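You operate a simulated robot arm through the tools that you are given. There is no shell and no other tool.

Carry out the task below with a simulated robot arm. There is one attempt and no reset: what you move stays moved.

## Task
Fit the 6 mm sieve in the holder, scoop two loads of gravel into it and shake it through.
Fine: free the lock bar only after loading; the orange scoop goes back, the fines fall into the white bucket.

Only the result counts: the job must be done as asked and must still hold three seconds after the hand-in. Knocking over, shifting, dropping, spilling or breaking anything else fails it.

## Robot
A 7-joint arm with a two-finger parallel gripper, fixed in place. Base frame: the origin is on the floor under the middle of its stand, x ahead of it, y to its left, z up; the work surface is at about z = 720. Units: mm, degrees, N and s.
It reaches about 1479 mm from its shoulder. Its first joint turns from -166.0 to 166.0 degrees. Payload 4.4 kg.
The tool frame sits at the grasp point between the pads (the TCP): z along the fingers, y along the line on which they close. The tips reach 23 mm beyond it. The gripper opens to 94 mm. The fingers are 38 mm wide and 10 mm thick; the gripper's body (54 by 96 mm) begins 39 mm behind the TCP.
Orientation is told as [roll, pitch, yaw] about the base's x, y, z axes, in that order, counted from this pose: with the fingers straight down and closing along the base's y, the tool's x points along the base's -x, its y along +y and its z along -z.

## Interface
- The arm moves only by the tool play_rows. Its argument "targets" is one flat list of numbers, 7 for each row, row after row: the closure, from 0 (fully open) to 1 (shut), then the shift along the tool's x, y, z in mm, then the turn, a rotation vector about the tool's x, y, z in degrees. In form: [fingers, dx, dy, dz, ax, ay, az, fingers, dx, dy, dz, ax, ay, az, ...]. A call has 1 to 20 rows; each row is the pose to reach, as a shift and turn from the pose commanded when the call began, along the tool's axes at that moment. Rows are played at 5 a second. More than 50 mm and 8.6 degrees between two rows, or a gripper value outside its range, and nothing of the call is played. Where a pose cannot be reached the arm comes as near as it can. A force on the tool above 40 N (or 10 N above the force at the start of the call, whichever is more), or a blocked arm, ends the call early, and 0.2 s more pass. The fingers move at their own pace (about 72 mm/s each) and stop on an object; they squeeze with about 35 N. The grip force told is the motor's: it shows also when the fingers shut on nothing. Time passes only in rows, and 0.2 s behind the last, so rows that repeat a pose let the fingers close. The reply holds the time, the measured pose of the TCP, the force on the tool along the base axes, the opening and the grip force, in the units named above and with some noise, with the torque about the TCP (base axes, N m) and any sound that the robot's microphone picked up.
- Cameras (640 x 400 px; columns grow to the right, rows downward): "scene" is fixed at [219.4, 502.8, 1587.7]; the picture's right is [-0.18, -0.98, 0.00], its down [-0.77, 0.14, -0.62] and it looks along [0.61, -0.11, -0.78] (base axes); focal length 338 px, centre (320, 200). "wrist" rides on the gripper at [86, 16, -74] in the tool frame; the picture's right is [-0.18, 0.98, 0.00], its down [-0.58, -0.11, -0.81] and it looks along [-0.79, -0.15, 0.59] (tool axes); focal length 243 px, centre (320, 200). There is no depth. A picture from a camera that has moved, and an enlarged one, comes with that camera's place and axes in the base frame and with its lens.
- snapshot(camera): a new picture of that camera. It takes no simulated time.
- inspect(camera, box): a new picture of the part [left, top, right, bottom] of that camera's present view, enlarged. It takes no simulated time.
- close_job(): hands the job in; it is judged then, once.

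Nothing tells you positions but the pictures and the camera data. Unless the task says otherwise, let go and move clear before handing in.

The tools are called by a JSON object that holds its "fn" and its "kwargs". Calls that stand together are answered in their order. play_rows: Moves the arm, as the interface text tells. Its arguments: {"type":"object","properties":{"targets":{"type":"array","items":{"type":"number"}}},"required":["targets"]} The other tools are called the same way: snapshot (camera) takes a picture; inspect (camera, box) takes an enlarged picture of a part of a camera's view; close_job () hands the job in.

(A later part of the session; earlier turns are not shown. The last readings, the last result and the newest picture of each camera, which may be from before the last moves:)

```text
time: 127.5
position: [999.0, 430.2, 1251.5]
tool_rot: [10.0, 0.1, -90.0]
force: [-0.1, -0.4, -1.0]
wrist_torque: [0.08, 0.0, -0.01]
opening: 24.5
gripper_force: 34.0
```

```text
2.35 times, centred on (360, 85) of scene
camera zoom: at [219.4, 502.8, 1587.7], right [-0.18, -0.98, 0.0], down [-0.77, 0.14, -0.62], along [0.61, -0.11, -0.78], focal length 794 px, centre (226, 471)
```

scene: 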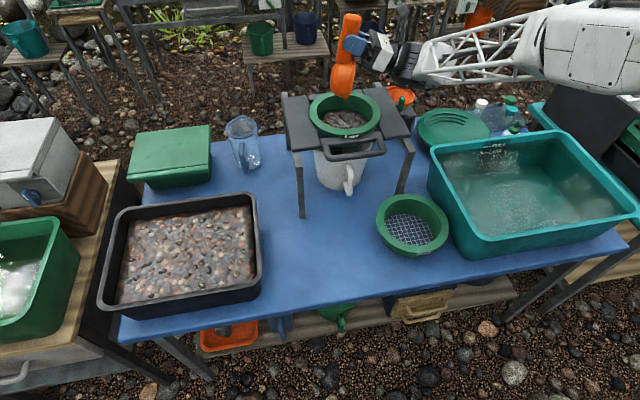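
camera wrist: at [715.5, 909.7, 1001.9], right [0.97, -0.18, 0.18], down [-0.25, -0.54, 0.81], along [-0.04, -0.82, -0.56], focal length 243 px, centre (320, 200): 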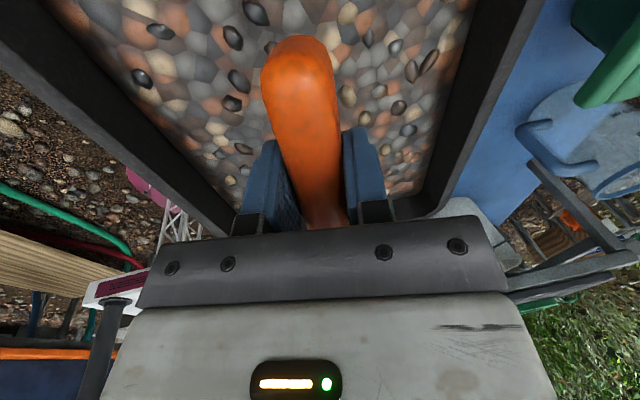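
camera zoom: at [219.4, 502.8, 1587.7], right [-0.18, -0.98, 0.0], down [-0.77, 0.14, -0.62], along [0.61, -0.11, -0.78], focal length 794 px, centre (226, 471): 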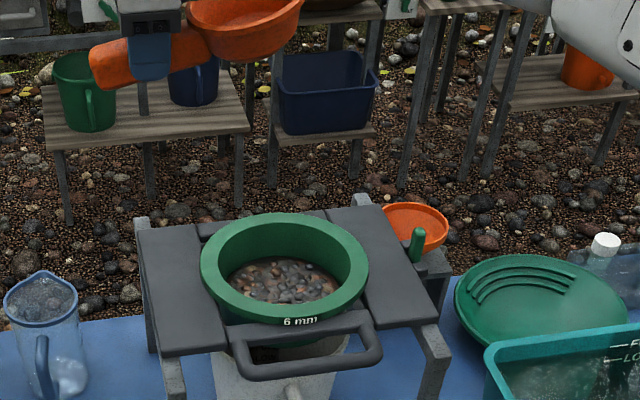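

The scoop is empty. I'll turn it back to point +x and go above its original spot.

{"fn": "play_rows", "kwargs": {"targets": [1, 7.2, -32.5, 4.6, 0, 1.42, -8.06, 1, 14.3, -65, 9.1, 0, 2.84, -16.12, 1, 21.5, -97.6, 13.7, 0, 4.26, -24.18, 1, 28.7, -130.1, 18.3, 0, 5.68, -32.24, 1, 35.8, -162.6, 22.8, 0, 7.1, -40.3, 1, 43, -195.1, 27.4, 0, 8.52, -48.35, 1, 50.1, -227.6, 31.9, 0, 9.94, -56.41, 1, 57.3, -260.1, 36.5, 0, 11.36, -64.47, 1, 64.5, -292.7, 41.1, 0, 12.78, -72.53, 1, 71.6, -325.2, 45.6, 0, 14.2, -80.59, 1, 78.8, -357.7, 50.2, 0, 15.62, -88.65, 1, 78.8, -357.7, 50.2, 0, 15.62, -88.65]}}

{"fn": "snapshot", "kwargs": {"camera": "wrist"}}

{"fn": "snapshot", "kwargs": {"camera": "scene"}}

```text
time: 130.1
position: [655.5, 508.9, 1138.5]
tool_rot: [10.1, 0.0, 0.2]
force: [0.5, 0.4, -1.3]
wrist_torque: [-0.02, 0.04, 0.02]
opening: 24.7
gripper_force: 34.8
```

```text
taken
camera wrist: at [567.8, 512.5, 1215.8], right [0.18, 0.97, 0.17], down [0.58, -0.25, 0.77], along [0.79, -0.04, -0.61], focal length 243 px, centre (320, 200)
```

wrist: 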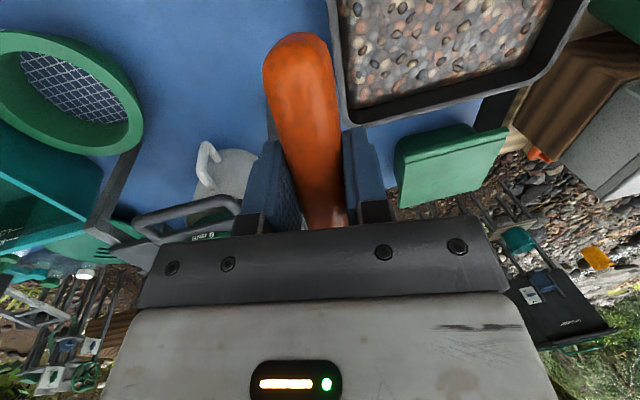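

```text
taken
```

scene: 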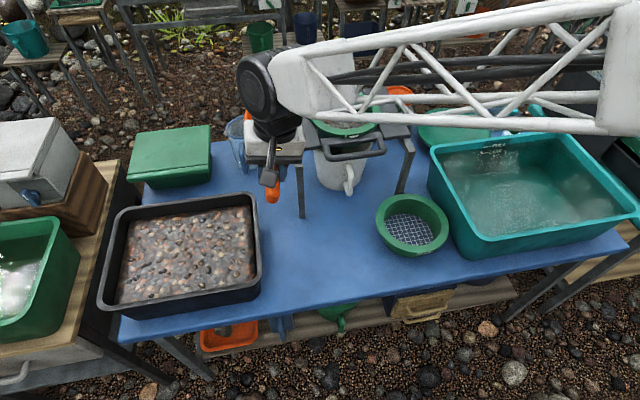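

{"fn": "play_rows", "kwargs": {"targets": [1, 0, -7.6, 43.1, 0, 0, 0, 1, 0, -15.2, 86.2, 0, 0, 0, 1, 0, -22.8, 129.3, 0, 0, 0, 1, 0, -30.4, 172.4, 0, 0, 0, 1, 0, -38, 215.5, 0, 0, 0, 1, 0, -45.6, 258.6, 0, 0, 0, 1, 0, -53.2, 301.7, 0, 0, 0, 1, 0, -57.5, 326, 0, 0, 0, 1, 0, -60.8, 344.8, 0, 0, 0, 1, 0, -60.8, 344.8, 0, 0, 0]}}

{"fn": "snapshot", "kwargs": {"camera": "wrist"}}

{"fn": "inspect", "kwargs": {"camera": "scene", "box": [240, 180, 340, 300]}}

```text
time: 132.3
position: [655.8, 510.1, 789.6]
tool_rot: [10.1, 0.0, 0.1]
force: [-0.4, 0.1, -0.7]
wrist_torque: [-0.01, 0.0, -0.01]
opening: 24.6
gripper_force: 35.2
```

```text
taken
camera wrist: at [568.7, 513.1, 866.3], right [0.18, 0.97, 0.17], down [0.58, -0.25, 0.78], along [0.79, -0.04, -0.61], focal length 243 px, centre (320, 200)
```

wrist: 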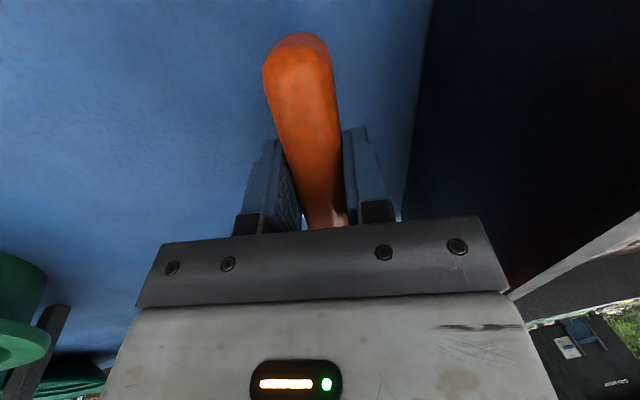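

```text
3.33 times, centred on (290, 240) of scene
camera zoom: at [219.4, 502.8, 1587.7], right [-0.18, -0.98, 0.0], down [-0.77, 0.14, -0.62], along [0.61, -0.11, -0.78], focal length 1125 px, centre (420, 67)
```

zoom: 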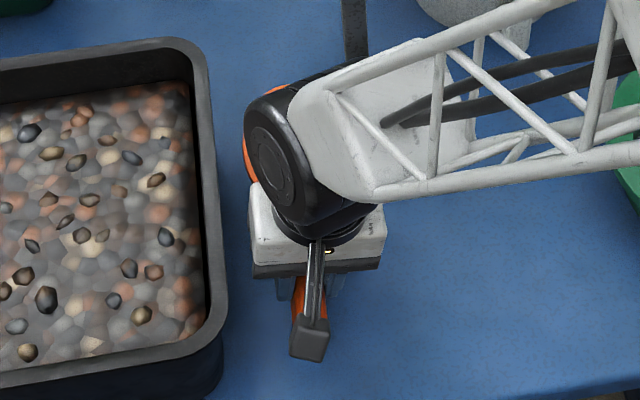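

{"fn": "play_rows", "kwargs": {"targets": [1, 0, -2.1, 12, 0, 0, 0, 1, 0, -3.8, 22, 0, 0, 0, 1, 0, -5.2, 30, 0, 0, 0, 1, 0, -5.2, 30, 0, 0, 0]}}

```text
time: 133.3
position: [656.1, 509.6, 759.4]
tool_rot: [10.1, -0.2, 0.0]
force: [6.9, 3.9, 21.5]
wrist_torque: [0.03, 0.93, -0.16]
opening: 24.8
gripper_force: 35.1
```

The handle end touched down early: the digging rotated the scoop in the grip so its lip sits roughly 15° up. I'll rise a bit, tilt the hand to make the scoop level again, and check.

{"fn": "play_rows", "kwargs": {"targets": [1, 0, 1.7, -9.8, 0, 0, 0, 1, 0, 4.3, -24.6, 0, 0, 0, 1, -1.7, 6.1, -34.5, 0, 6.9, 1.2, 1, -3.4, 6.1, -34.5, 0, 13.79, 2.43, 1, -3.4, 6.1, -34.5, 0, 13.79, 2.43]}}

{"fn": "snapshot", "kwargs": {"camera": "wrist"}}

{"fn": "inspect", "kwargs": {"camera": "scene", "box": [230, 160, 350, 300]}}

```text
time: 134.5
position: [659.7, 509.9, 793.2]
tool_rot: [10.1, 14.0, 0.1]
force: [0.6, -0.4, -0.4]
wrist_torque: [-0.01, -0.02, 0.0]
opening: 24.6
gripper_force: 34.9
```

```text
taken
camera wrist: at [592.6, 513.3, 889.2], right [0.22, 0.97, 0.12], down [0.75, -0.25, 0.61], along [0.62, -0.04, -0.78], focal length 243 px, centre (320, 200)
```

wrist: 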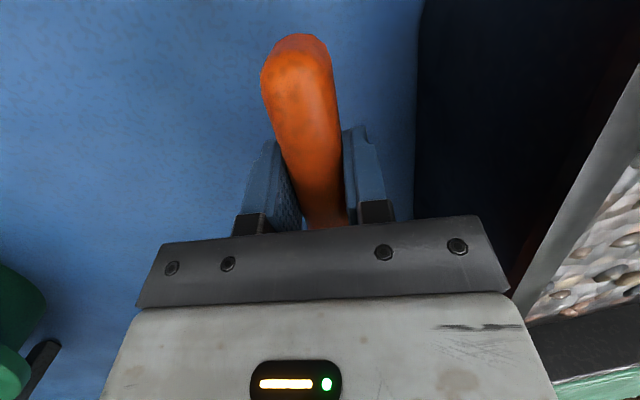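

```text
2.86 times, centred on (290, 230) of scene
camera zoom: at [219.4, 502.8, 1587.7], right [-0.18, -0.98, 0.0], down [-0.77, 0.14, -0.62], along [0.61, -0.11, -0.78], focal length 964 px, centre (406, 114)
```

zoom: 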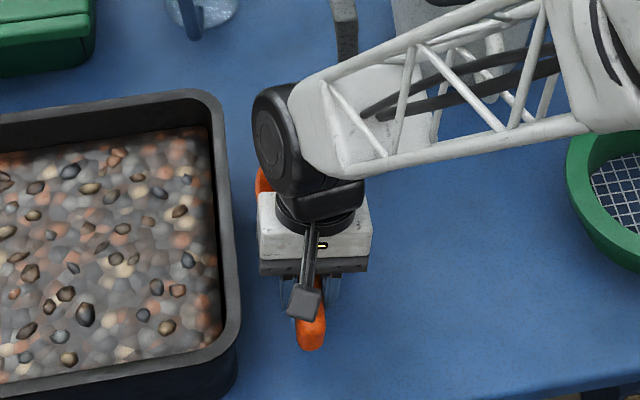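

{"fn": "play_rows", "kwargs": {"targets": [1, -2.4, -2.7, 9.4, 0, 0, 0, 1, -4.8, -4.4, 18.9, 0, 0, 0, 1, -7.3, -6.1, 28.5, 0, 0, 0, 1, -7.3, -6.1, 28.5, 0, 0, 0]}}

```text
time: 135.5
position: [659.0, 510.6, 764.1]
tool_rot: [10.2, 13.8, -0.1]
force: [0.4, 0.1, 7.5]
wrist_torque: [-0.17, -0.86, -0.02]
opening: 24.5
gripper_force: 35.7
```

Now the cup's far end touches first, which tells me the scoop is about 6° lip-down. I'll raise slightly, take that back out, and lower again.

{"fn": "play_rows", "kwargs": {"targets": [1, 1.4, 0, -5.6, 0, 0, 0, 1, 2.7, 0, -5.6, 0, -6.3, -1.11, 1, 2.7, 0, -5.6, 0, -6.3, -1.11]}}

{"fn": "play_rows", "kwargs": {"targets": [1, -0.6, -0.7, 4, 0, 0, 0, 1, -1, -1.4, 8, 0, 0, 0, 1, -1, -1.4, 8, 0, 0, 0]}}

```text
time: 136.3
position: [658.6, 507.4, 770.9]
tool_rot: [10.1, 7.4, -0.1]
force: [0.5, -0.5, -0.3]
wrist_torque: [-0.04, 0.02, -0.01]
opening: 24.8
gripper_force: 34.8
```

```text
time: 137.1
position: [658.3, 508.1, 761.6]
tool_rot: [10.0, 7.6, 0.0]
force: [0.7, -0.4, -1.3]
wrist_torque: [0.01, 0.02, 0.0]
opening: 24.6
gripper_force: 35.4
```

{"fn": "play_rows", "kwargs": {"targets": [1, -0.4, -0.5, 2.9, 0, 0, 0, 1, -0.7, -0.9, 4.9, 0, 0, 0, 1, -0.7, -0.9, 4.9, 0, 0, 0]}}

{"fn": "play_rows", "kwargs": {"targets": [1, -0.3, -0.3, 2, 0, 0, 0, 1, -0.3, -0.3, 2, 0, 0, 0]}}

```text
time: 137.9
position: [658.3, 508.5, 756.0]
tool_rot: [10.1, 7.6, 0.1]
force: [-0.9, 0.8, -1.1]
wrist_torque: [-0.02, 0.03, -0.01]
opening: 24.7
gripper_force: 35.2
```

```text
time: 138.5
position: [658.0, 508.2, 754.5]
tool_rot: [10.0, 7.6, -0.1]
force: [0.3, -0.1, -1.2]
wrist_torque: [-0.03, 0.04, -0.02]
opening: 24.7
gripper_force: 35.0
```

{"fn": "play_rows", "kwargs": {"targets": [1, -0.2, -0.2, 1.5, 0, 0, 0, 1, -0.3, -0.4, 2.3, 0, 0, 0, 1, -0.3, -0.4, 2.3, 0, 0, 0]}}

```text
time: 139.3
position: [657.4, 508.2, 753.3]
tool_rot: [10.1, 7.5, -0.1]
force: [-1.1, -0.5, 15.7]
wrist_torque: [-0.13, 1.0, -0.01]
opening: 24.6
gripper_force: 35.2
```

{"fn": "play_rows", "kwargs": {"targets": [1, -0.2, -0.3, 1.5, 0, 0, 0, 1, -0.2, -0.3, 1.5, 0, 0, 0]}}

{"fn": "snapshot", "kwargs": {"camera": "wrist"}}

```text
time: 139.9
position: [658.3, 509.2, 751.6]
tool_rot: [10.2, 7.3, -0.1]
force: [2.2, 1.3, 33.1]
wrist_torque: [-0.37, -0.15, -0.04]
opening: 24.5
gripper_force: 34.6
```

```text
taken
camera wrist: at [582.1, 511.9, 839.4], right [0.2, 0.97, 0.15], down [0.68, -0.25, 0.69], along [0.71, -0.04, -0.71], focal length 243 px, centre (320, 200)
```

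wrist: 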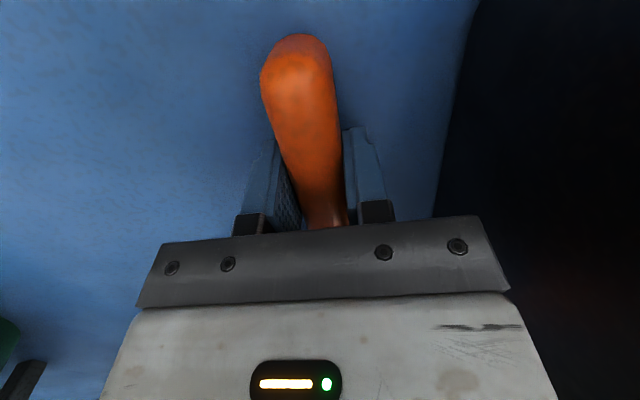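

Both ends of the scoop now rest on the table, so it's flat. I'll ease the load, open just enough, and withdraw along the finger direction.

{"fn": "play_rows", "kwargs": {"targets": [1, 0, 0, -1, 0, 0, 0, 0.66, 0, 0, -1.5, 0, 0, 0, 0.62, 0, 0, -2, 0, 0, 0, 0.6, 0, 0, -2.5, 0, 0, 0]}}

{"fn": "snapshot", "kwargs": {"camera": "wrist"}}

```text
time: 140.9
position: [657.9, 507.2, 753.4]
tool_rot: [10.1, 7.7, 0.0]
force: [0.7, 0.4, -0.2]
wrist_torque: [-0.02, -0.03, 0.04]
opening: 37.8
gripper_force: 0.1
```

```text
taken
camera wrist: at [581.7, 510.7, 840.2], right [0.21, 0.97, 0.15], down [0.68, -0.25, 0.69], along [0.7, -0.04, -0.71], focal length 243 px, centre (320, 200)
```

wrist: 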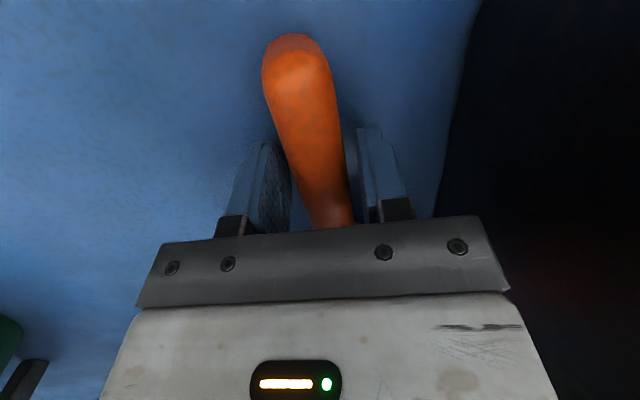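

Released cleanly. Withdrawing along the fingers, then up.

{"fn": "play_rows", "kwargs": {"targets": [0.55, 0, 0, -10, 0, 0, 0, 0.5, 0, 0, -30, 0, 0, 0, 0.5, 0, 0, -60, 0, 0, 0, 0.5, 0, 0, -100, 0, 0, 0, 0.5, 0, 0, -145, 0, 0, 0, 0.5, 0, 0, -190, 0, 0, 0, 0.5, 0, 0, -230, 0, 0, 0, 0.5, 0, 0, -230, 0, 0, 0]}}

{"fn": "snapshot", "kwargs": {"camera": "scene"}}

{"fn": "snapshot", "kwargs": {"camera": "wrist"}}

```text
time: 142.7
position: [688.1, 468.3, 977.8]
tool_rot: [10.2, 7.6, 0.1]
force: [0.6, -0.7, -0.3]
wrist_torque: [0.0, -0.05, 0.0]
opening: 46.8
gripper_force: 0.0
```

```text
taken
```

scene: 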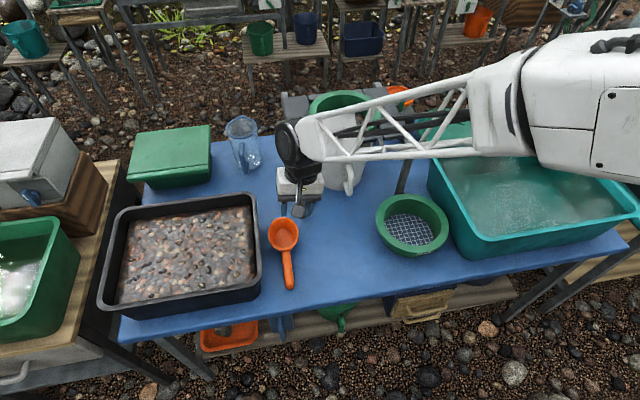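

```text
taken
camera wrist: at [611.5, 471.1, 1064.3], right [0.21, 0.97, 0.15], down [0.68, -0.25, 0.69], along [0.71, -0.04, -0.71], focal length 243 px, centre (320, 200)
```

wrist: 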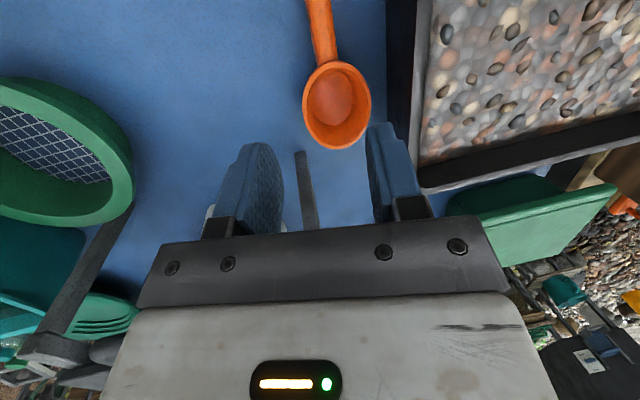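

The scoop is back where it lay at the start. Next is the lock bar: I'll straighten the hand, go up and swing round to view the lock from the right at close range.

{"fn": "play_rows", "kwargs": {"targets": [0.5, 5.6, 7.3, -41.5, 5, -3.8, -0.33, 0.5, 11.2, 14.6, -83, 10, -7.6, -0.66, 0.5, 16.8, 21.9, -124.4, 10, -7.6, -0.66, 0.5, 22.4, 29.2, -165.9, 10, -7.6, -0.66, 0.5, 22.4, 29.2, -165.9, 10, -7.6, -0.66]}}

{"fn": "inspect", "kwargs": {"camera": "scene", "box": [255, 205, 315, 300]}}

```text
time: 143.9
position: [688.9, 465.3, 1146.8]
tool_rot: [0.1, 0.0, -0.1]
force: [-0.9, 0.2, -0.3]
wrist_torque: [0.01, -0.01, 0.0]
opening: 46.9
gripper_force: 0.0
```

```text
4.21 times, centred on (285, 252) of scene
camera zoom: at [219.4, 502.8, 1587.7], right [-0.18, -0.98, 0.0], down [-0.77, 0.14, -0.62], along [0.61, -0.11, -0.78], focal length 1421 px, centre (467, -21)
```

zoom: 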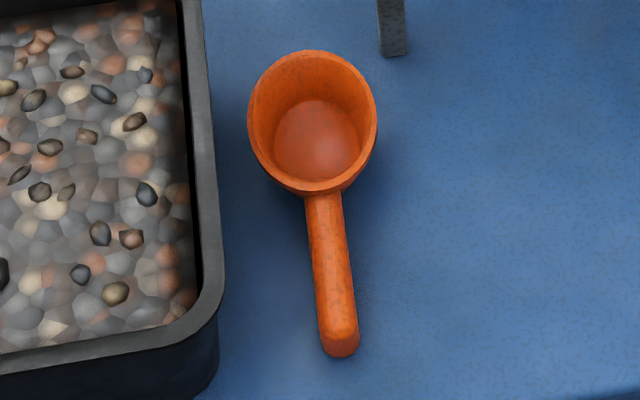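

The scoop is within about 3 mm of its original place. Now over to the lock for a close look.

{"fn": "play_rows", "kwargs": {"targets": [0.5, -23.9, -37.3, 0, 0, 0, -6.92, 0.5, -47.8, -74.6, 0, 0, 0, -13.85, 0.5, -71.8, -111.9, 0, 0, 0, -20.77, 0.5, -95.7, -149.2, 0, 0, 0, -27.69, 0.5, -119.6, -186.5, 0, 0, 0, -34.62, 0.5, -143.5, -223.8, 0, 0, 0, -41.54, 0.5, -167.5, -261.2, 0, 0, 0, -48.46, 0.5, -191.4, -298.5, 0, 0, 0, -55.38, 0.5, -215.3, -335.8, 5, 0, 0, -62.31, 0.5, -239.2, -373.1, 15, 0, 0, -69.23, 0.5, -263.2, -410.4, 25, 0, 0, -76.15, 0.5, -287.1, -447.7, 36, 0, 0, -83.08, 0.5, -311, -485, 47, 0, 0, -90, 0.5, -311, -485, 47, 0, 0, -90]}}

{"fn": "snapshot", "kwargs": {"camera": "wrist"}}

{"fn": "inspect", "kwargs": {"camera": "wrist", "box": [260, 80, 420, 200]}}

```text
time: 146.9
position: [997.9, -19.2, 1099.9]
tool_rot: [-0.1, -0.1, 90.0]
force: [0.2, 0.1, -0.4]
wrist_torque: [0.0, -0.01, 0.02]
opening: 47.0
gripper_force: 0.1
```

```text
taken
camera wrist: at [981.5, -105.7, 1174.9], right [-0.98, 0.18, 0.0], down [0.11, 0.58, 0.81], along [0.15, 0.79, -0.59], focal length 243 px, centre (320, 200)
```

wrist: 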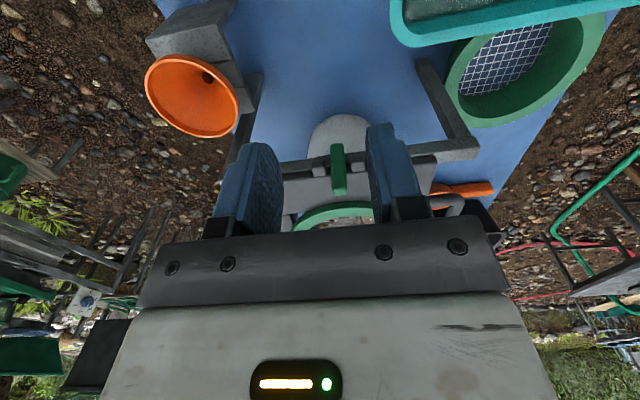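

```text
3.33 times, centred on (340, 140) of wrist
camera zoom: at [981.5, -105.7, 1174.9], right [-0.98, 0.18, 0.0], down [0.11, 0.58, 0.81], along [0.15, 0.79, -0.59], focal length 809 px, centre (253, 400)
```

zoom: 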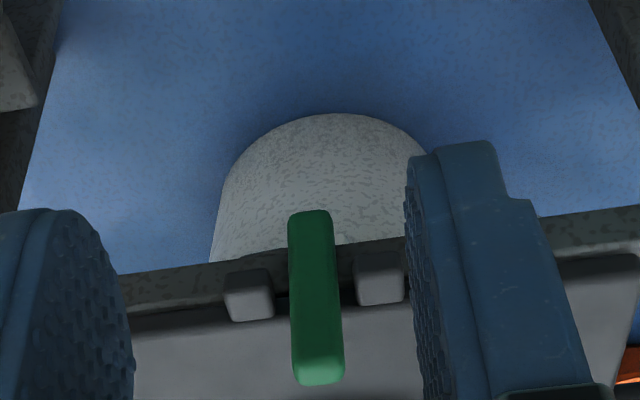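

The green bar stands between two blocks on the carriage's edge, and its lower end runs down the outside of the rail. I'll tilt the camera to look at it nearly horizontally to see what holds it.

{"fn": "play_rows", "kwargs": {"targets": [0.5, 10.3, -0.5, 35, 0, -7.5, 0, 0.5, 20.5, -1, 70, 0, -15, 0, 0.5, 30.8, -1.5, 105, 0, -22.5, 0, 0.5, 41, -2, 140, 0, -30, 0, 0.5, 41, -2, 140, 0, -30, 0]}}

{"fn": "snapshot", "kwargs": {"camera": "wrist"}}

{"fn": "inspect", "kwargs": {"camera": "wrist", "box": [260, 120, 400, 240]}}

```text
time: 148.1
position: [999.8, -59.8, 958.8]
tool_rot: [0.0, -30.2, 89.9]
force: [-0.1, 0.4, -0.2]
wrist_torque: [0.01, 0.02, 0.02]
opening: 47.2
gripper_force: 0.1
```

```text
taken
camera wrist: at [984.2, -171.8, 980.5], right [-0.98, 0.16, 0.09], down [0.11, 0.1, 0.99], along [0.15, 0.98, -0.11], focal length 243 px, centre (320, 200)
```

wrist: 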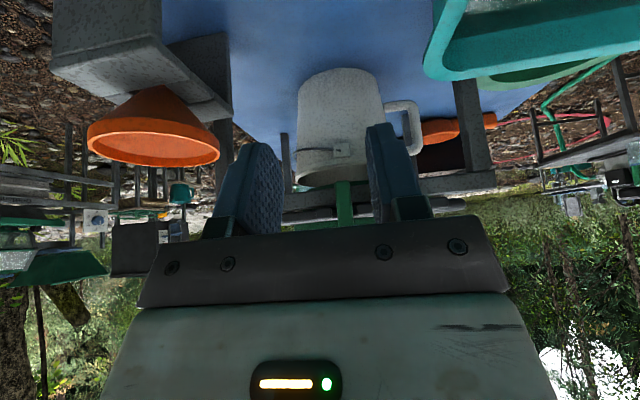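

```text
3.33 times, centred on (330, 180) of wrist
camera zoom: at [984.2, -171.8, 980.5], right [-0.98, 0.16, 0.09], down [0.11, 0.1, 0.99], along [0.15, 0.98, -0.11], focal length 809 px, centre (287, 267)
```

zoom: 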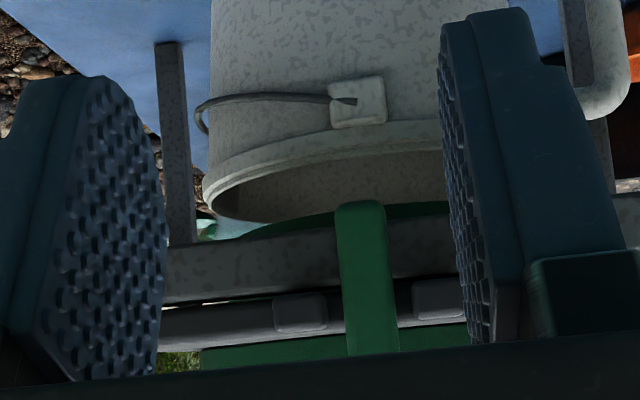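

The bar runs from z≈930 up to 1002 along the outside of the rail, and the two blocks belong to the carriage plate. To see the bar's profile and any hinge, I'll look at it from the front right side.

{"fn": "play_rows", "kwargs": {"targets": [0.5, 1.2, 0, -18, 0, 5, 0, 0.5, 2.3, 0, -36, 0, 10, 0, 0.5, 2.3, 0, -36, 0, 10, 0]}}

{"fn": "play_rows", "kwargs": {"targets": [0.5, -18.4, 15.7, 6.6, 2.39, 0, 6.58, 0.5, -36.9, 31.4, 13.1, 4.79, 0, 13.16, 0.5, -55.3, 47.1, 19.7, 7.18, 0, 19.74, 0.5, -73.8, 62.9, 26.2, 9.58, 0, 26.32, 0.5, -92.2, 78.6, 32.8, 11.97, 0, 32.9, 0.5, -110.7, 94.3, 39.3, 14.37, 0, 39.48, 0.5, -129.1, 110, 45.9, 16.76, 0, 46.06, 0.5, -129.1, 110, 45.9, 16.76, 0, 46.06]}}

{"fn": "snapshot", "kwargs": {"camera": "wrist"}}

{"fn": "inspect", "kwargs": {"camera": "wrist", "box": [240, 100, 420, 240]}}

```text
time: 148.9
position: [999.3, -79.8, 989.4]
tool_rot: [0.0, -20.1, 90.0]
force: [0.4, 0.0, 0.3]
wrist_torque: [-0.01, -0.01, -0.06]
opening: 47.0
gripper_force: 0.0
```

```text
time: 150.7
position: [891.4, 58.4, 989.8]
tool_rot: [0.1, -20.1, 40.9]
force: [0.0, 0.4, 0.8]
wrist_torque: [-0.02, 0.01, -0.01]
opening: 47.2
gripper_force: 0.1
```

```text
taken
camera wrist: at [798.8, 1.5, 1031.4], right [-0.51, 0.86, 0.06], down [0.28, 0.09, 0.96], along [0.81, 0.51, -0.28], focal length 243 px, centre (320, 200)
```

wrist: 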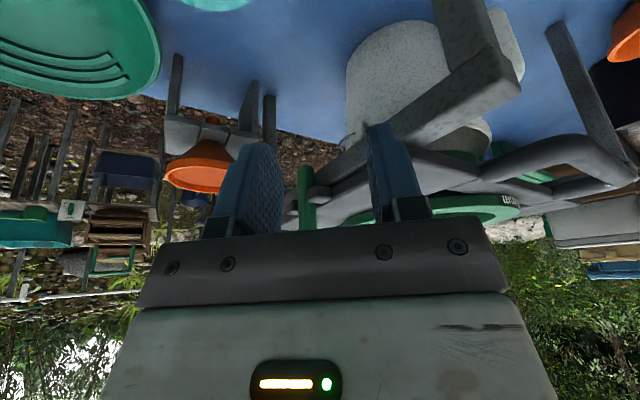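

```text
2.86 times, centred on (330, 170) of wrist
camera zoom: at [798.8, 1.5, 1031.4], right [-0.51, 0.86, 0.06], down [0.28, 0.09, 0.96], along [0.81, 0.51, -0.28], focal length 693 px, centre (291, 286)
```

zoom: 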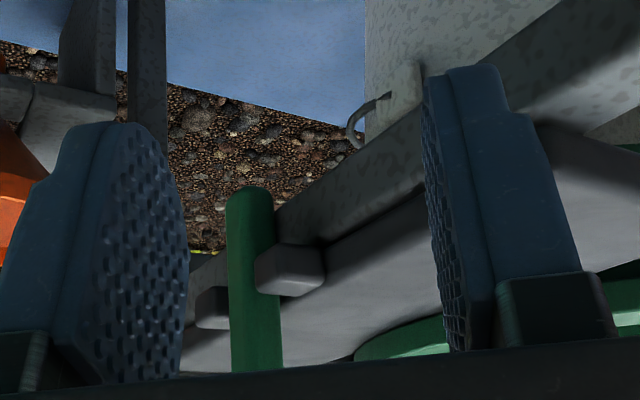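

I can see it now: a plain upright bar about 17 × 19 mm at x≈999, y 98–117, seated between the two carriage lugs outside the rail, with its top near z≈1005. I'll go above it with the fingers closing along x.

{"fn": "play_rows", "kwargs": {"targets": [0.5, -12.6, 0, -34.4, 0, 6.7, 0, 0.5, -25.2, 0, -68.9, 0, 13.4, 0, 0.5, -37.8, 0, -103.3, 0, 20, 0, 0.5, -37.8, 0, -103.3, 0, 20, 0]}}

{"fn": "play_rows", "kwargs": {"targets": [0.5, -16.3, -4.8, 1, 0, 0, -7, 0.5, -32.6, -9.6, 2, 0, 0, -14, 0.5, -48.9, -14.4, 4, 0, 0, -21, 0.5, -65.1, -19.1, 6, 0, 0, -28, 0.5, -81.4, -23.9, 8, 0, 0, -35, 0.5, -97.7, -28.7, 10, 0, 0, -42, 0.5, -114, -33.5, 10, 0, 0, -49, 0.5, -114, -33.5, 10, 0, 0, -49]}}

{"fn": "snapshot", "kwargs": {"camera": "wrist"}}

{"fn": "inspect", "kwargs": {"camera": "scene", "box": [340, 40, 460, 140]}}

```text
time: 151.7
position: [890.3, 58.3, 1101.2]
tool_rot: [0.0, 0.0, 41.1]
force: [-0.6, -0.5, 0.4]
wrist_torque: [0.02, -0.05, 0.02]
opening: 47.1
gripper_force: 0.1
```

```text
time: 153.5
position: [999.5, 108.0, 1090.2]
tool_rot: [-0.1, -0.2, 90.0]
force: [0.7, 1.3, -0.4]
wrist_torque: [-0.01, -0.01, -0.03]
opening: 47.1
gripper_force: 0.1
```

```text
taken
camera wrist: at [982.3, 21.5, 1165.8], right [-0.98, 0.18, 0.0], down [0.11, 0.58, 0.81], along [0.15, 0.79, -0.59], focal length 243 px, centre (320, 200)
```

wrist: 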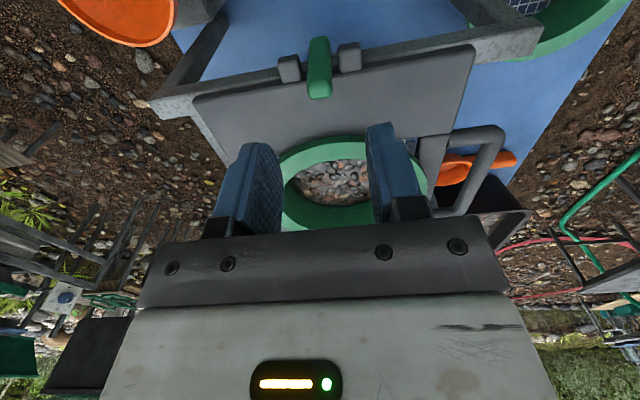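

```text
4.00 times, centred on (400, 90) of scene
camera zoom: at [219.4, 502.8, 1587.7], right [-0.18, -0.98, 0.0], down [-0.77, 0.14, -0.62], along [0.61, -0.11, -0.78], focal length 1350 px, centre (0, 640)
```

zoom: 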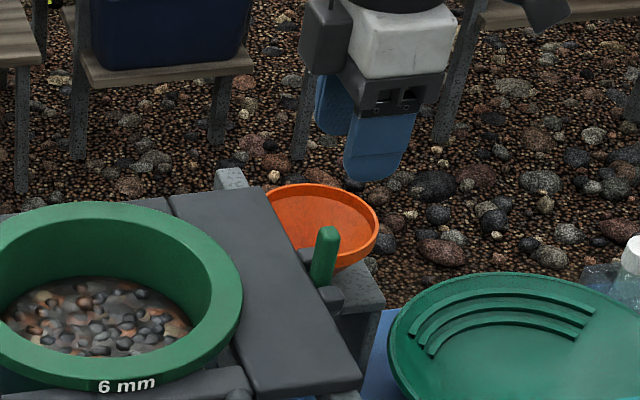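

{"fn": "inspect", "kwargs": {"camera": "wrist", "box": [260, 20, 380, 120]}}

```text
4.00 times, centred on (320, 70) of wrist
camera zoom: at [982.3, 21.5, 1165.8], right [-0.98, 0.18, 0.0], down [0.11, 0.58, 0.81], along [0.15, 0.79, -0.59], focal length 970 px, centre (320, 720)
```

zoom: 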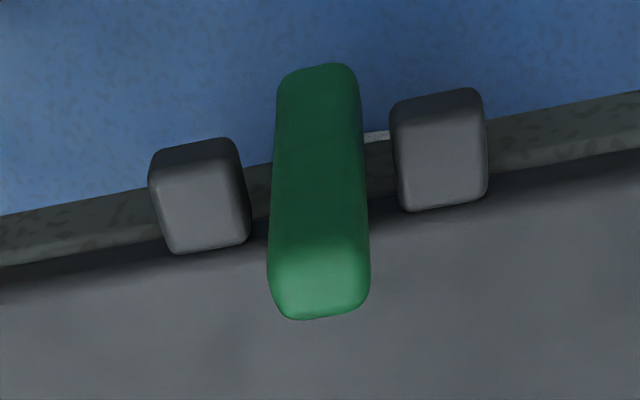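

The bar's top is centred at about (999, 110) right under the gripper. I'll descend and close on its upper 25 mm, above the lugs.

{"fn": "play_rows", "kwargs": {"targets": [0.5, -1.5, 0, 30, 0, 0, 0, 0.5, -1.5, 0, 60, 0, 0, 0, 0.5, -1.5, 0, 80, 0, 0, 0, 0.5, -1.5, 0, 87, 0, 0, 0, 0.5, -1.5, 0, 87, 0, 0, 0]}}

{"fn": "play_rows", "kwargs": {"targets": [0.7, 0, 0, 0, 0, 0, 0, 0.9, 0, 0, 0, 0, 0, 0, 1, 0, 0, 0, 0, 0, 0, 1, 0, 0, 0, 0, 0, 0]}}

{"fn": "snapshot", "kwargs": {"camera": "wrist"}}

```text
time: 154.7
position: [999.6, 108.7, 1002.9]
tool_rot: [-0.1, -0.1, 90.0]
force: [0.2, 0.3, 0.2]
wrist_torque: [0.03, 0.02, -0.01]
opening: 47.3
gripper_force: 0.0
```

```text
time: 155.7
position: [1000.3, 109.1, 1003.8]
tool_rot: [-0.2, -0.1, 90.0]
force: [38.1, 2.3, -6.9]
wrist_torque: [0.11, -0.07, 0.01]
opening: 17.9
gripper_force: 44.9
```

```text
taken
camera wrist: at [982.9, 22.4, 1078.5], right [-0.98, 0.18, 0.0], down [0.11, 0.58, 0.81], along [0.15, 0.79, -0.59], focal length 243 px, centre (320, 200)
```

wrist: 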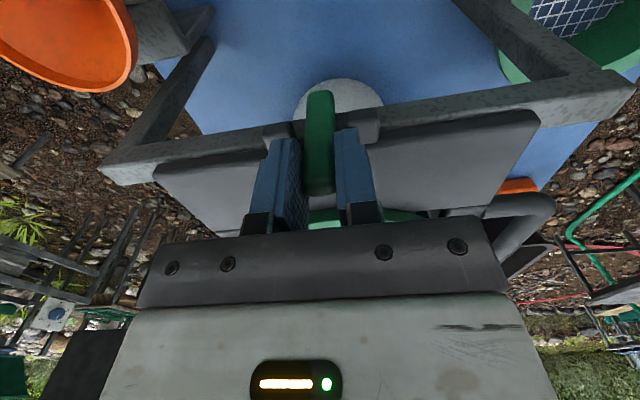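

The grip is on, but the bar is stiff in x and slightly off-centre (38 N sideways). I'll shift a little in +x to relax that before trying to move it.

{"fn": "play_rows", "kwargs": {"targets": [1, 0, -1, 0, 0, 0, 0, 1, 0, -1.5, 0, 0, 0, 0, 1, 0, -1.5, 0, 0, 0, 0]}}

```text
time: 156.5
position: [999.7, 108.5, 1003.5]
tool_rot: [0.1, -0.1, 90.0]
force: [-0.7, -2.7, -1.8]
wrist_torque: [-0.24, 0.02, 0.04]
opening: 17.7
gripper_force: 45.4
```

Balanced now. A small test pull upward of 3 mm:

{"fn": "play_rows", "kwargs": {"targets": [1, 0, 0, -1.5, 0, 0, 0, 1, 0, 0, -3, 0, 0, 0, 1, 0, 0, -3, 0, 0, 0]}}

```text
time: 157.3
position: [1000.1, 107.3, 1004.0]
tool_rot: [0.2, -0.1, 90.0]
force: [-1.3, -1.6, -33.9]
wrist_torque: [-0.23, -0.48, 0.06]
opening: 17.7
gripper_force: 44.7
```

It resists lifting (34 N, no movement), so it isn't a pull-up pin. I'll go back down and test a small swing outward (−y).

{"fn": "play_rows", "kwargs": {"targets": [1, 0, 0, 1.5, 0, 0, 0, 1, 0, 0, 3, 0, 0, 0, 1, 0, 0, 3, 0, 0, 0]}}

{"fn": "play_rows", "kwargs": {"targets": [1, 1.5, 0, 0, 0, 0, 0, 1, 3, 0, 0, 0, 0, 0, 1, 3, 0, 0, 0, 0, 0]}}

```text
time: 158.1
position: [999.1, 108.5, 1003.6]
tool_rot: [0.0, 0.0, 89.9]
force: [-39.5, -10.1, -20.3]
wrist_torque: [-0.7, 0.03, 0.29]
opening: 17.7
gripper_force: 44.9
```

```text
time: 158.9
position: [1000.8, 106.8, 1003.2]
tool_rot: [-0.1, 0.0, 90.1]
force: [-50.0, 20.1, -13.9]
wrist_torque: [1.26, 0.51, -0.07]
opening: 18.1
gripper_force: 44.9
```

The x load reappeared, so I'll trim that; the outward pull gave some movement. I'll continue a bit further in −y and watch whether the force plateaus.

{"fn": "play_rows", "kwargs": {"targets": [1, 0, 0.8, 0, 0, 0, 0, 1, 0, 1.2, 0, 0, 0, 0, 1, 0, 1.2, 0, 0, 0, 0]}}

{"fn": "play_rows", "kwargs": {"targets": [1, 1, 0, 0, 0, 0, 0, 1, 2, 0, 0, 0, 0, 0, 1, 2, 0, 0, 0, 0, 0]}}

{"fn": "inspect", "kwargs": {"camera": "wrist", "box": [230, 70, 410, 220]}}

```text
time: 159.7
position: [1000.0, 106.2, 1003.2]
tool_rot: [-0.1, -0.1, 90.0]
force: [-2.0, 18.1, -17.7]
wrist_torque: [1.13, 0.31, 0.11]
opening: 17.7
gripper_force: 44.9
```

```text
time: 160.5
position: [1000.6, 104.1, 1004.4]
tool_rot: [0.0, 0.0, 90.0]
force: [24.1, 19.2, -12.2]
wrist_torque: [1.29, 0.2, 0.02]
opening: 17.8
gripper_force: 45.0
```

```text
2.67 times, centred on (320, 145) of wrist
camera zoom: at [982.8, 18.1, 1079.4], right [-0.98, 0.18, 0.0], down [0.11, 0.58, 0.81], along [0.15, 0.79, -0.59], focal length 647 px, centre (320, 347)
```

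zoom: 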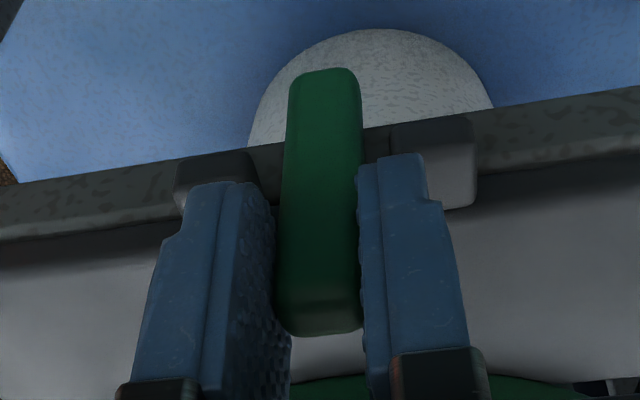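

The force stays near 19 N while the bar follows, so it's a stiff hinge swinging outward. I'll continue the swing another 8 mm and look at the bar's angle.

{"fn": "play_rows", "kwargs": {"targets": [1, 2, 0.5, 0.2, 0, 0, 0, 1, 4, 0.5, 0.6, 0, 0, 0, 1, 6, 0.5, 1.2, 0, 0, 0, 1, 8, 0.5, 2, 0, 0, 0, 1, 8, 0.5, 2, 0, 0, 0]}}

{"fn": "inspect", "kwargs": {"camera": "wrist", "box": [230, 70, 410, 220]}}

{"fn": "inspect", "kwargs": {"camera": "scene", "box": [340, 60, 440, 140]}}

```text
time: 160.9
position: [1000.0, 102.2, 1004.7]
tool_rot: [-0.2, 0.0, 90.0]
force: [15.8, 2.8, -2.9]
wrist_torque: [0.15, 0.33, 0.05]
opening: 17.8
gripper_force: 45.0
stopped in row 1: the force on the tool passed its limit at 46 N (the readings are from after the stop); the commanded pose is now the measured one
```

```text
2.67 times, centred on (320, 145) of wrist
camera zoom: at [982.7, 16.7, 1079.5], right [-0.98, 0.18, 0.0], down [0.11, 0.58, 0.81], along [0.15, 0.79, -0.59], focal length 647 px, centre (320, 347)
```

zoom: 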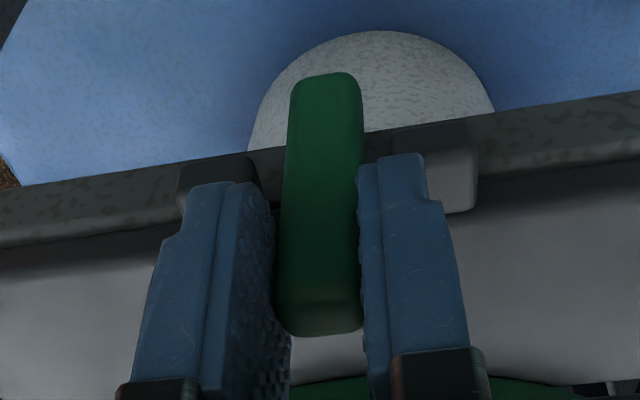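

```text
5.00 times, centred on (390, 100) of scene
camera zoom: at [219.4, 502.8, 1587.7], right [-0.18, -0.98, 0.0], down [-0.77, 0.14, -0.62], along [0.61, -0.11, -0.78], focal length 1687 px, centre (-30, 700)
```

zoom: 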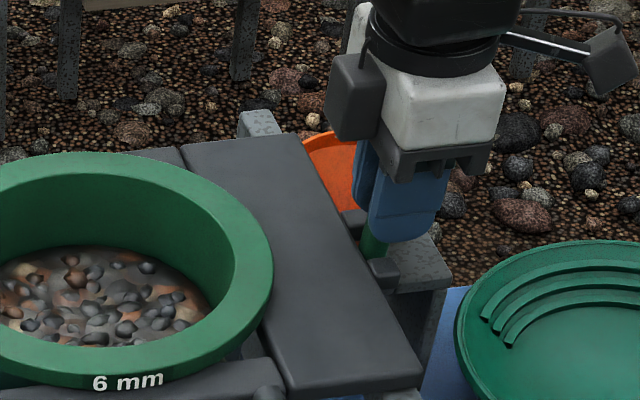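

The bar pivots near its lower end: its bottom stays put while its top leans outward. Side loads make gripping awkward, so I'll let go, close the fingers and push the bar outward from the plate side instead.

{"fn": "play_rows", "kwargs": {"targets": [0.6, 0, 0, 0, 0, 0, 0, 0.5, 0, 0, 0, 0, 0, 0, 0.5, 0, 0, -20, 0, 0, 0, 0.5, 0, 0, -45, 0, 0, 0, 0.7, -20, 0, -45, 0, 0, 0, 1, -38, 0, -45, 0, 0, 0, 1, -38, 0, -45, 0, 0, 0, 1, -38, 0, -45, 0, 0, 0]}}

{"fn": "snapshot", "kwargs": {"camera": "wrist"}}

{"fn": "inspect", "kwargs": {"camera": "scene", "box": [340, 60, 440, 140]}}

```text
time: 162.7
position: [1000.1, 139.7, 1050.0]
tool_rot: [-0.1, -0.1, 90.1]
force: [-0.4, 0.0, 0.8]
wrist_torque: [0.01, 0.0, 0.03]
opening: 0.0
gripper_force: 35.2
```

```text
taken
camera wrist: at [982.3, 54.4, 1125.1], right [-0.98, 0.18, 0.0], down [0.11, 0.58, 0.81], along [0.15, 0.79, -0.59], focal length 243 px, centre (320, 200)
```

wrist: 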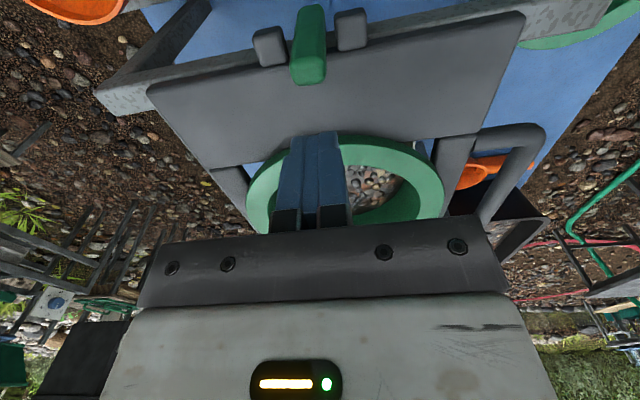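

```text
5.00 times, centred on (390, 100) of scene
camera zoom: at [219.4, 502.8, 1587.7], right [-0.18, -0.98, 0.0], down [-0.77, 0.14, -0.62], along [0.61, -0.11, -0.78], focal length 1687 px, centre (-30, 700)
```

zoom: 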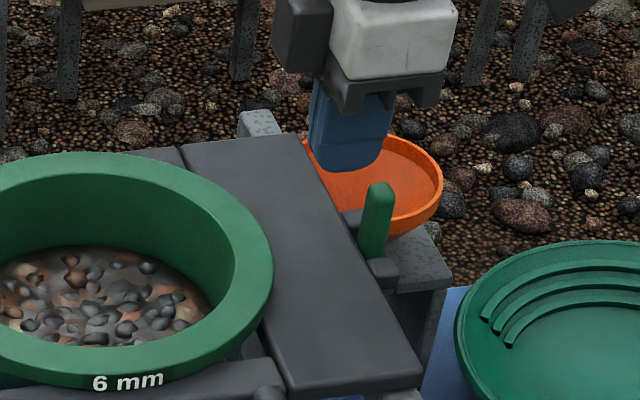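

{"fn": "inspect", "kwargs": {"camera": "wrist", "box": [230, 0, 390, 110]}}

```text
3.64 times, centred on (310, 55) of wrist
camera zoom: at [982.3, 54.4, 1125.1], right [-0.98, 0.18, 0.0], down [0.11, 0.58, 0.81], along [0.15, 0.79, -0.59], focal length 882 px, centre (356, 727)
```

zoom: 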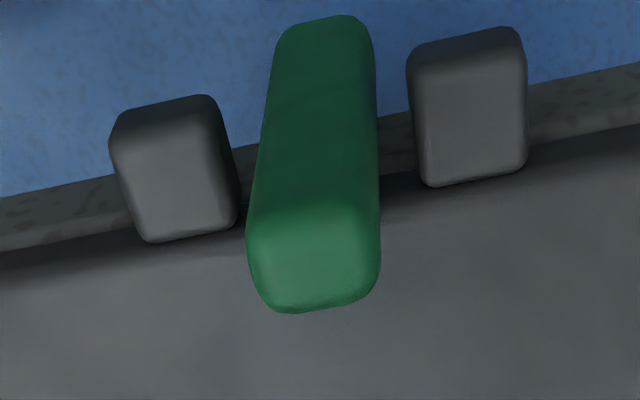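

The bar's top hasn't actually moved: my fingers had slid along it. I'll now test by pushing its upper part outward with the closed fingers.

{"fn": "play_rows", "kwargs": {"targets": [1, 0, 0, 25, 0, 0, 0, 1, 0, 0, 48, 0, 0, 0, 1, 3, 0, 48, 0, 0, 0, 1, 6, 0, 48, 0, 0, 0, 1, 9, 0, 48, 0, 0, 0]}}

{"fn": "play_rows", "kwargs": {"targets": [1, 2, 0, 0, 0, 0, 0, 1, 4, 0, 0, 0, 0, 0, 1, 6, 0, 0, 0, 0, 0, 1, 8, 0, 0, 0, 0, 0]}}

{"fn": "snapshot", "kwargs": {"camera": "wrist"}}

```text
time: 163.9
position: [1000.0, 130.4, 1000.3]
tool_rot: [-0.2, 0.0, 90.0]
force: [-0.9, 0.8, 0.7]
wrist_torque: [0.05, 0.0, -0.01]
opening: 0.1
gripper_force: 35.5
```

```text
time: 164.9
position: [999.9, 122.8, 1002.3]
tool_rot: [-0.3, -0.1, 90.0]
force: [-0.2, -0.7, -0.1]
wrist_torque: [0.01, 0.0, -0.02]
opening: 0.0
gripper_force: 34.9
```

```text
taken
camera wrist: at [982.6, 37.3, 1077.1], right [-0.98, 0.18, 0.0], down [0.11, 0.58, 0.81], along [0.15, 0.79, -0.59], focal length 243 px, centre (320, 200)
```

wrist: 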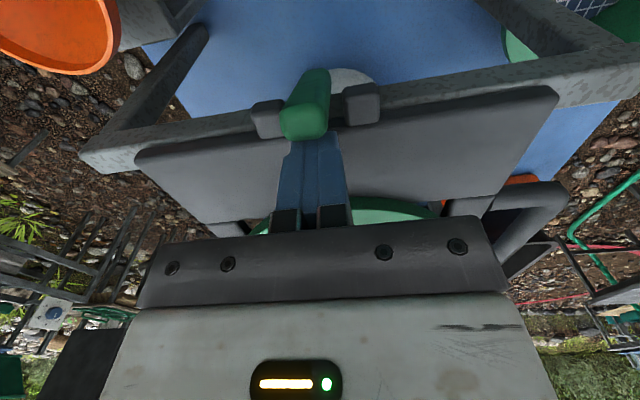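

The bar moved with almost no force. Let me look closely at what it did.

{"fn": "inspect", "kwargs": {"camera": "wrist", "box": [230, 50, 410, 180]}}

{"fn": "inspect", "kwargs": {"camera": "scene", "box": [340, 60, 440, 140]}}

```text
3.08 times, centred on (320, 115) of wrist
camera zoom: at [982.6, 37.3, 1077.1], right [-0.98, 0.18, 0.0], down [0.11, 0.58, 0.81], along [0.15, 0.79, -0.59], focal length 746 px, centre (320, 462)
```

zoom: 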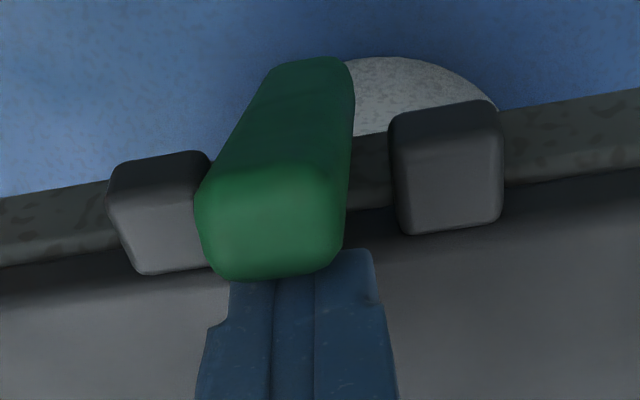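

```text
5.00 times, centred on (390, 100) of scene
camera zoom: at [219.4, 502.8, 1587.7], right [-0.18, -0.98, 0.0], down [-0.77, 0.14, -0.62], along [0.61, -0.11, -0.78], focal length 1687 px, centre (-30, 700)
```

zoom: 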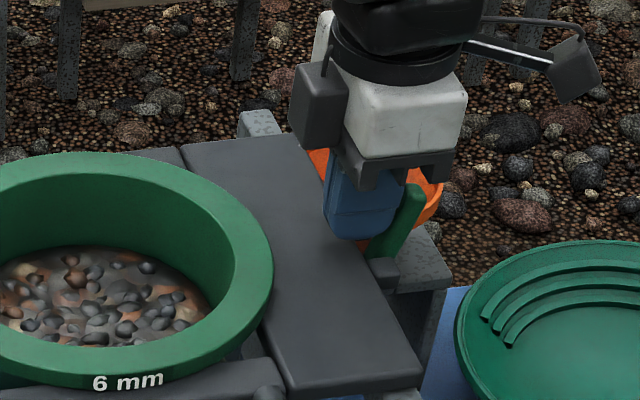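

It's a hinge: the bar now leans outward. I'll keep pushing it outward gradually.

{"fn": "play_rows", "kwargs": {"targets": [1, 4, 0, 0, 0, 0, 0, 1, 8, 0, 0, 0, 0, 0, 1, 12, 0, 0, 0, 0, 0, 1, 16, 0, 0, 0, 0, 0, 1, 20, 0, 0, 0, 0, 0]}}

{"fn": "inspect", "kwargs": {"camera": "wrist", "box": [230, 50, 410, 180]}}

{"fn": "inspect", "kwargs": {"camera": "scene", "box": [340, 60, 440, 140]}}

```text
time: 166.1
position: [999.7, 103.7, 1002.5]
tool_rot: [-0.2, 0.0, 89.9]
force: [-0.4, -0.8, 0.0]
wrist_torque: [-0.01, -0.01, 0.03]
opening: 0.0
gripper_force: 35.1
```

```text
3.08 times, centred on (320, 115) of wrist
camera zoom: at [982.4, 17.6, 1077.1], right [-0.98, 0.18, 0.0], down [0.11, 0.58, 0.81], along [0.15, 0.79, -0.59], focal length 746 px, centre (320, 462)
```

zoom: 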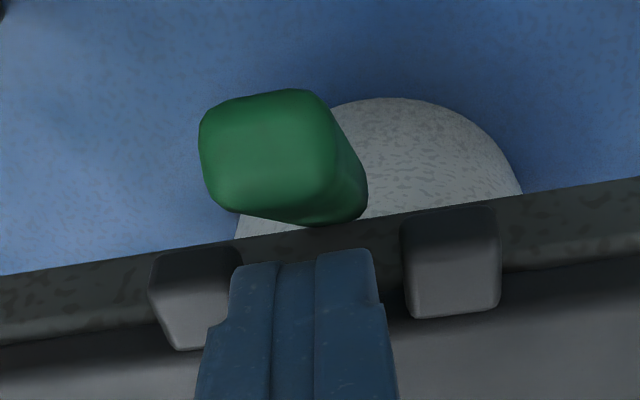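

```text
5.00 times, centred on (390, 100) of scene
camera zoom: at [219.4, 502.8, 1587.7], right [-0.18, -0.98, 0.0], down [-0.77, 0.14, -0.62], along [0.61, -0.11, -0.78], focal length 1687 px, centre (-30, 700)
```

zoom: 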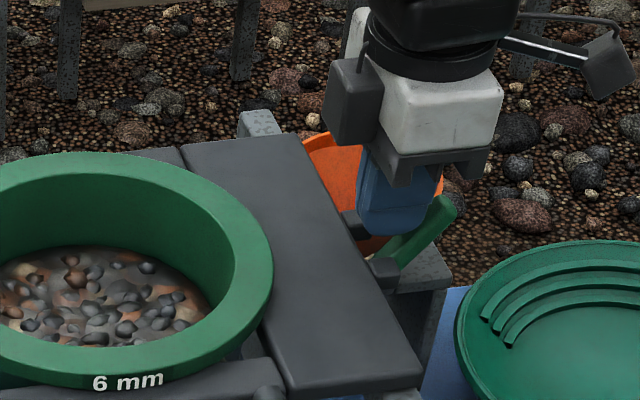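

{"fn": "play_rows", "kwargs": {"targets": [1, 5, 0, 0, 0, 0, 0, 1, 10, 0, 0, 0, 0, 0, 1, 15, 0, 0, 0, 0, 0, 1, 20, 0, 0, 0, 0, 0, 1, 25, 0, 0, 0, 0, 0, 1, 30, 0, 0, 0, 0, 0]}}

{"fn": "inspect", "kwargs": {"camera": "wrist", "box": [210, 40, 430, 200]}}

{"fn": "inspect", "kwargs": {"camera": "scene", "box": [340, 60, 440, 140]}}

```text
time: 167.5
position: [998.7, 73.1, 1002.7]
tool_rot: [-0.2, -0.1, 90.0]
force: [0.3, 0.0, -0.1]
wrist_torque: [0.0, 0.0, 0.02]
opening: 0.3
gripper_force: 35.3
```

```text
2.50 times, centred on (320, 120) of wrist
camera zoom: at [982.3, -12.1, 1076.9], right [-0.98, 0.18, 0.0], down [0.11, 0.58, 0.81], along [0.15, 0.79, -0.59], focal length 606 px, centre (320, 400)
```

zoom: 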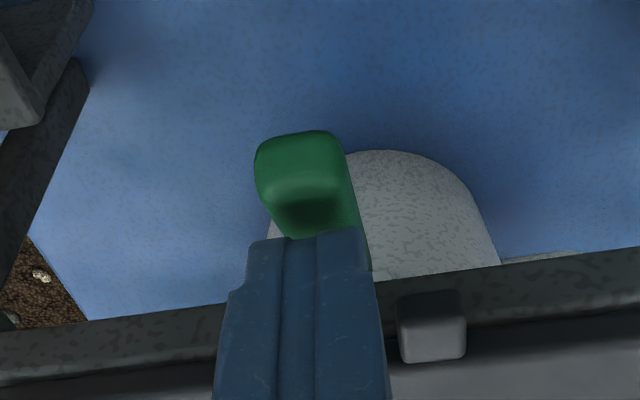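

```text
5.00 times, centred on (390, 100) of scene
camera zoom: at [219.4, 502.8, 1587.7], right [-0.18, -0.98, 0.0], down [-0.77, 0.14, -0.62], along [0.61, -0.11, -0.78], focal length 1687 px, centre (-30, 700)
```

zoom: 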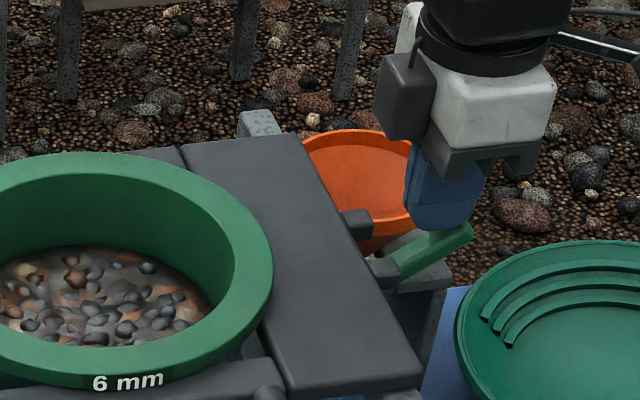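

The bar is nearly horizontal now, out of the gap between the lugs. I'll press it down a little from above to make sure it is fully open.

{"fn": "play_rows", "kwargs": {"targets": [1, 2, 0, 5, 0, 0, 0, 1, 4, 0, 10, 0, 0, 0, 1, 6, 0, 15, 0, 0, 0, 1, 8, 0, 20, 0, 0, 0]}}

{"fn": "inspect", "kwargs": {"camera": "scene", "box": [340, 60, 440, 140]}}

{"fn": "inspect", "kwargs": {"camera": "wrist", "box": [210, 40, 430, 200]}}

```text
time: 168.5
position: [999.4, 65.0, 983.5]
tool_rot: [-0.3, -0.1, 89.9]
force: [-0.6, -0.1, 0.3]
wrist_torque: [-0.03, 0.02, -0.01]
opening: 0.0
gripper_force: 34.8
```

```text
5.00 times, centred on (390, 100) of scene
camera zoom: at [219.4, 502.8, 1587.7], right [-0.18, -0.98, 0.0], down [-0.77, 0.14, -0.62], along [0.61, -0.11, -0.78], focal length 1687 px, centre (-30, 700)
```

zoom: 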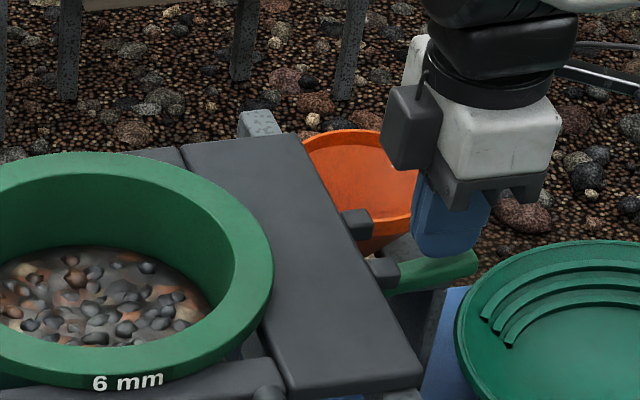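

```text
2.50 times, centred on (320, 120) of wrist
camera zoom: at [982.2, -20.3, 1056.7], right [-0.98, 0.18, 0.0], down [0.11, 0.58, 0.81], along [0.15, 0.79, -0.59], focal length 606 px, centre (320, 400)
```

zoom: 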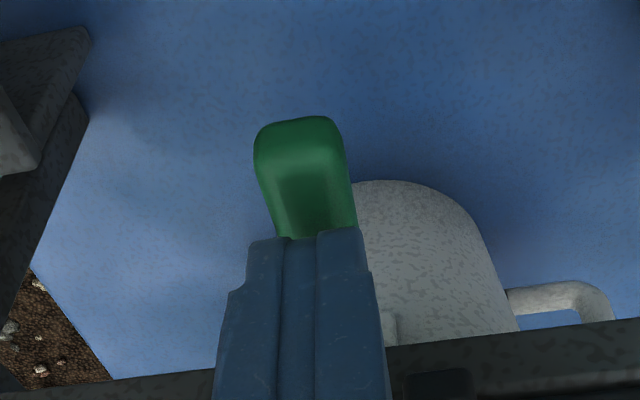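

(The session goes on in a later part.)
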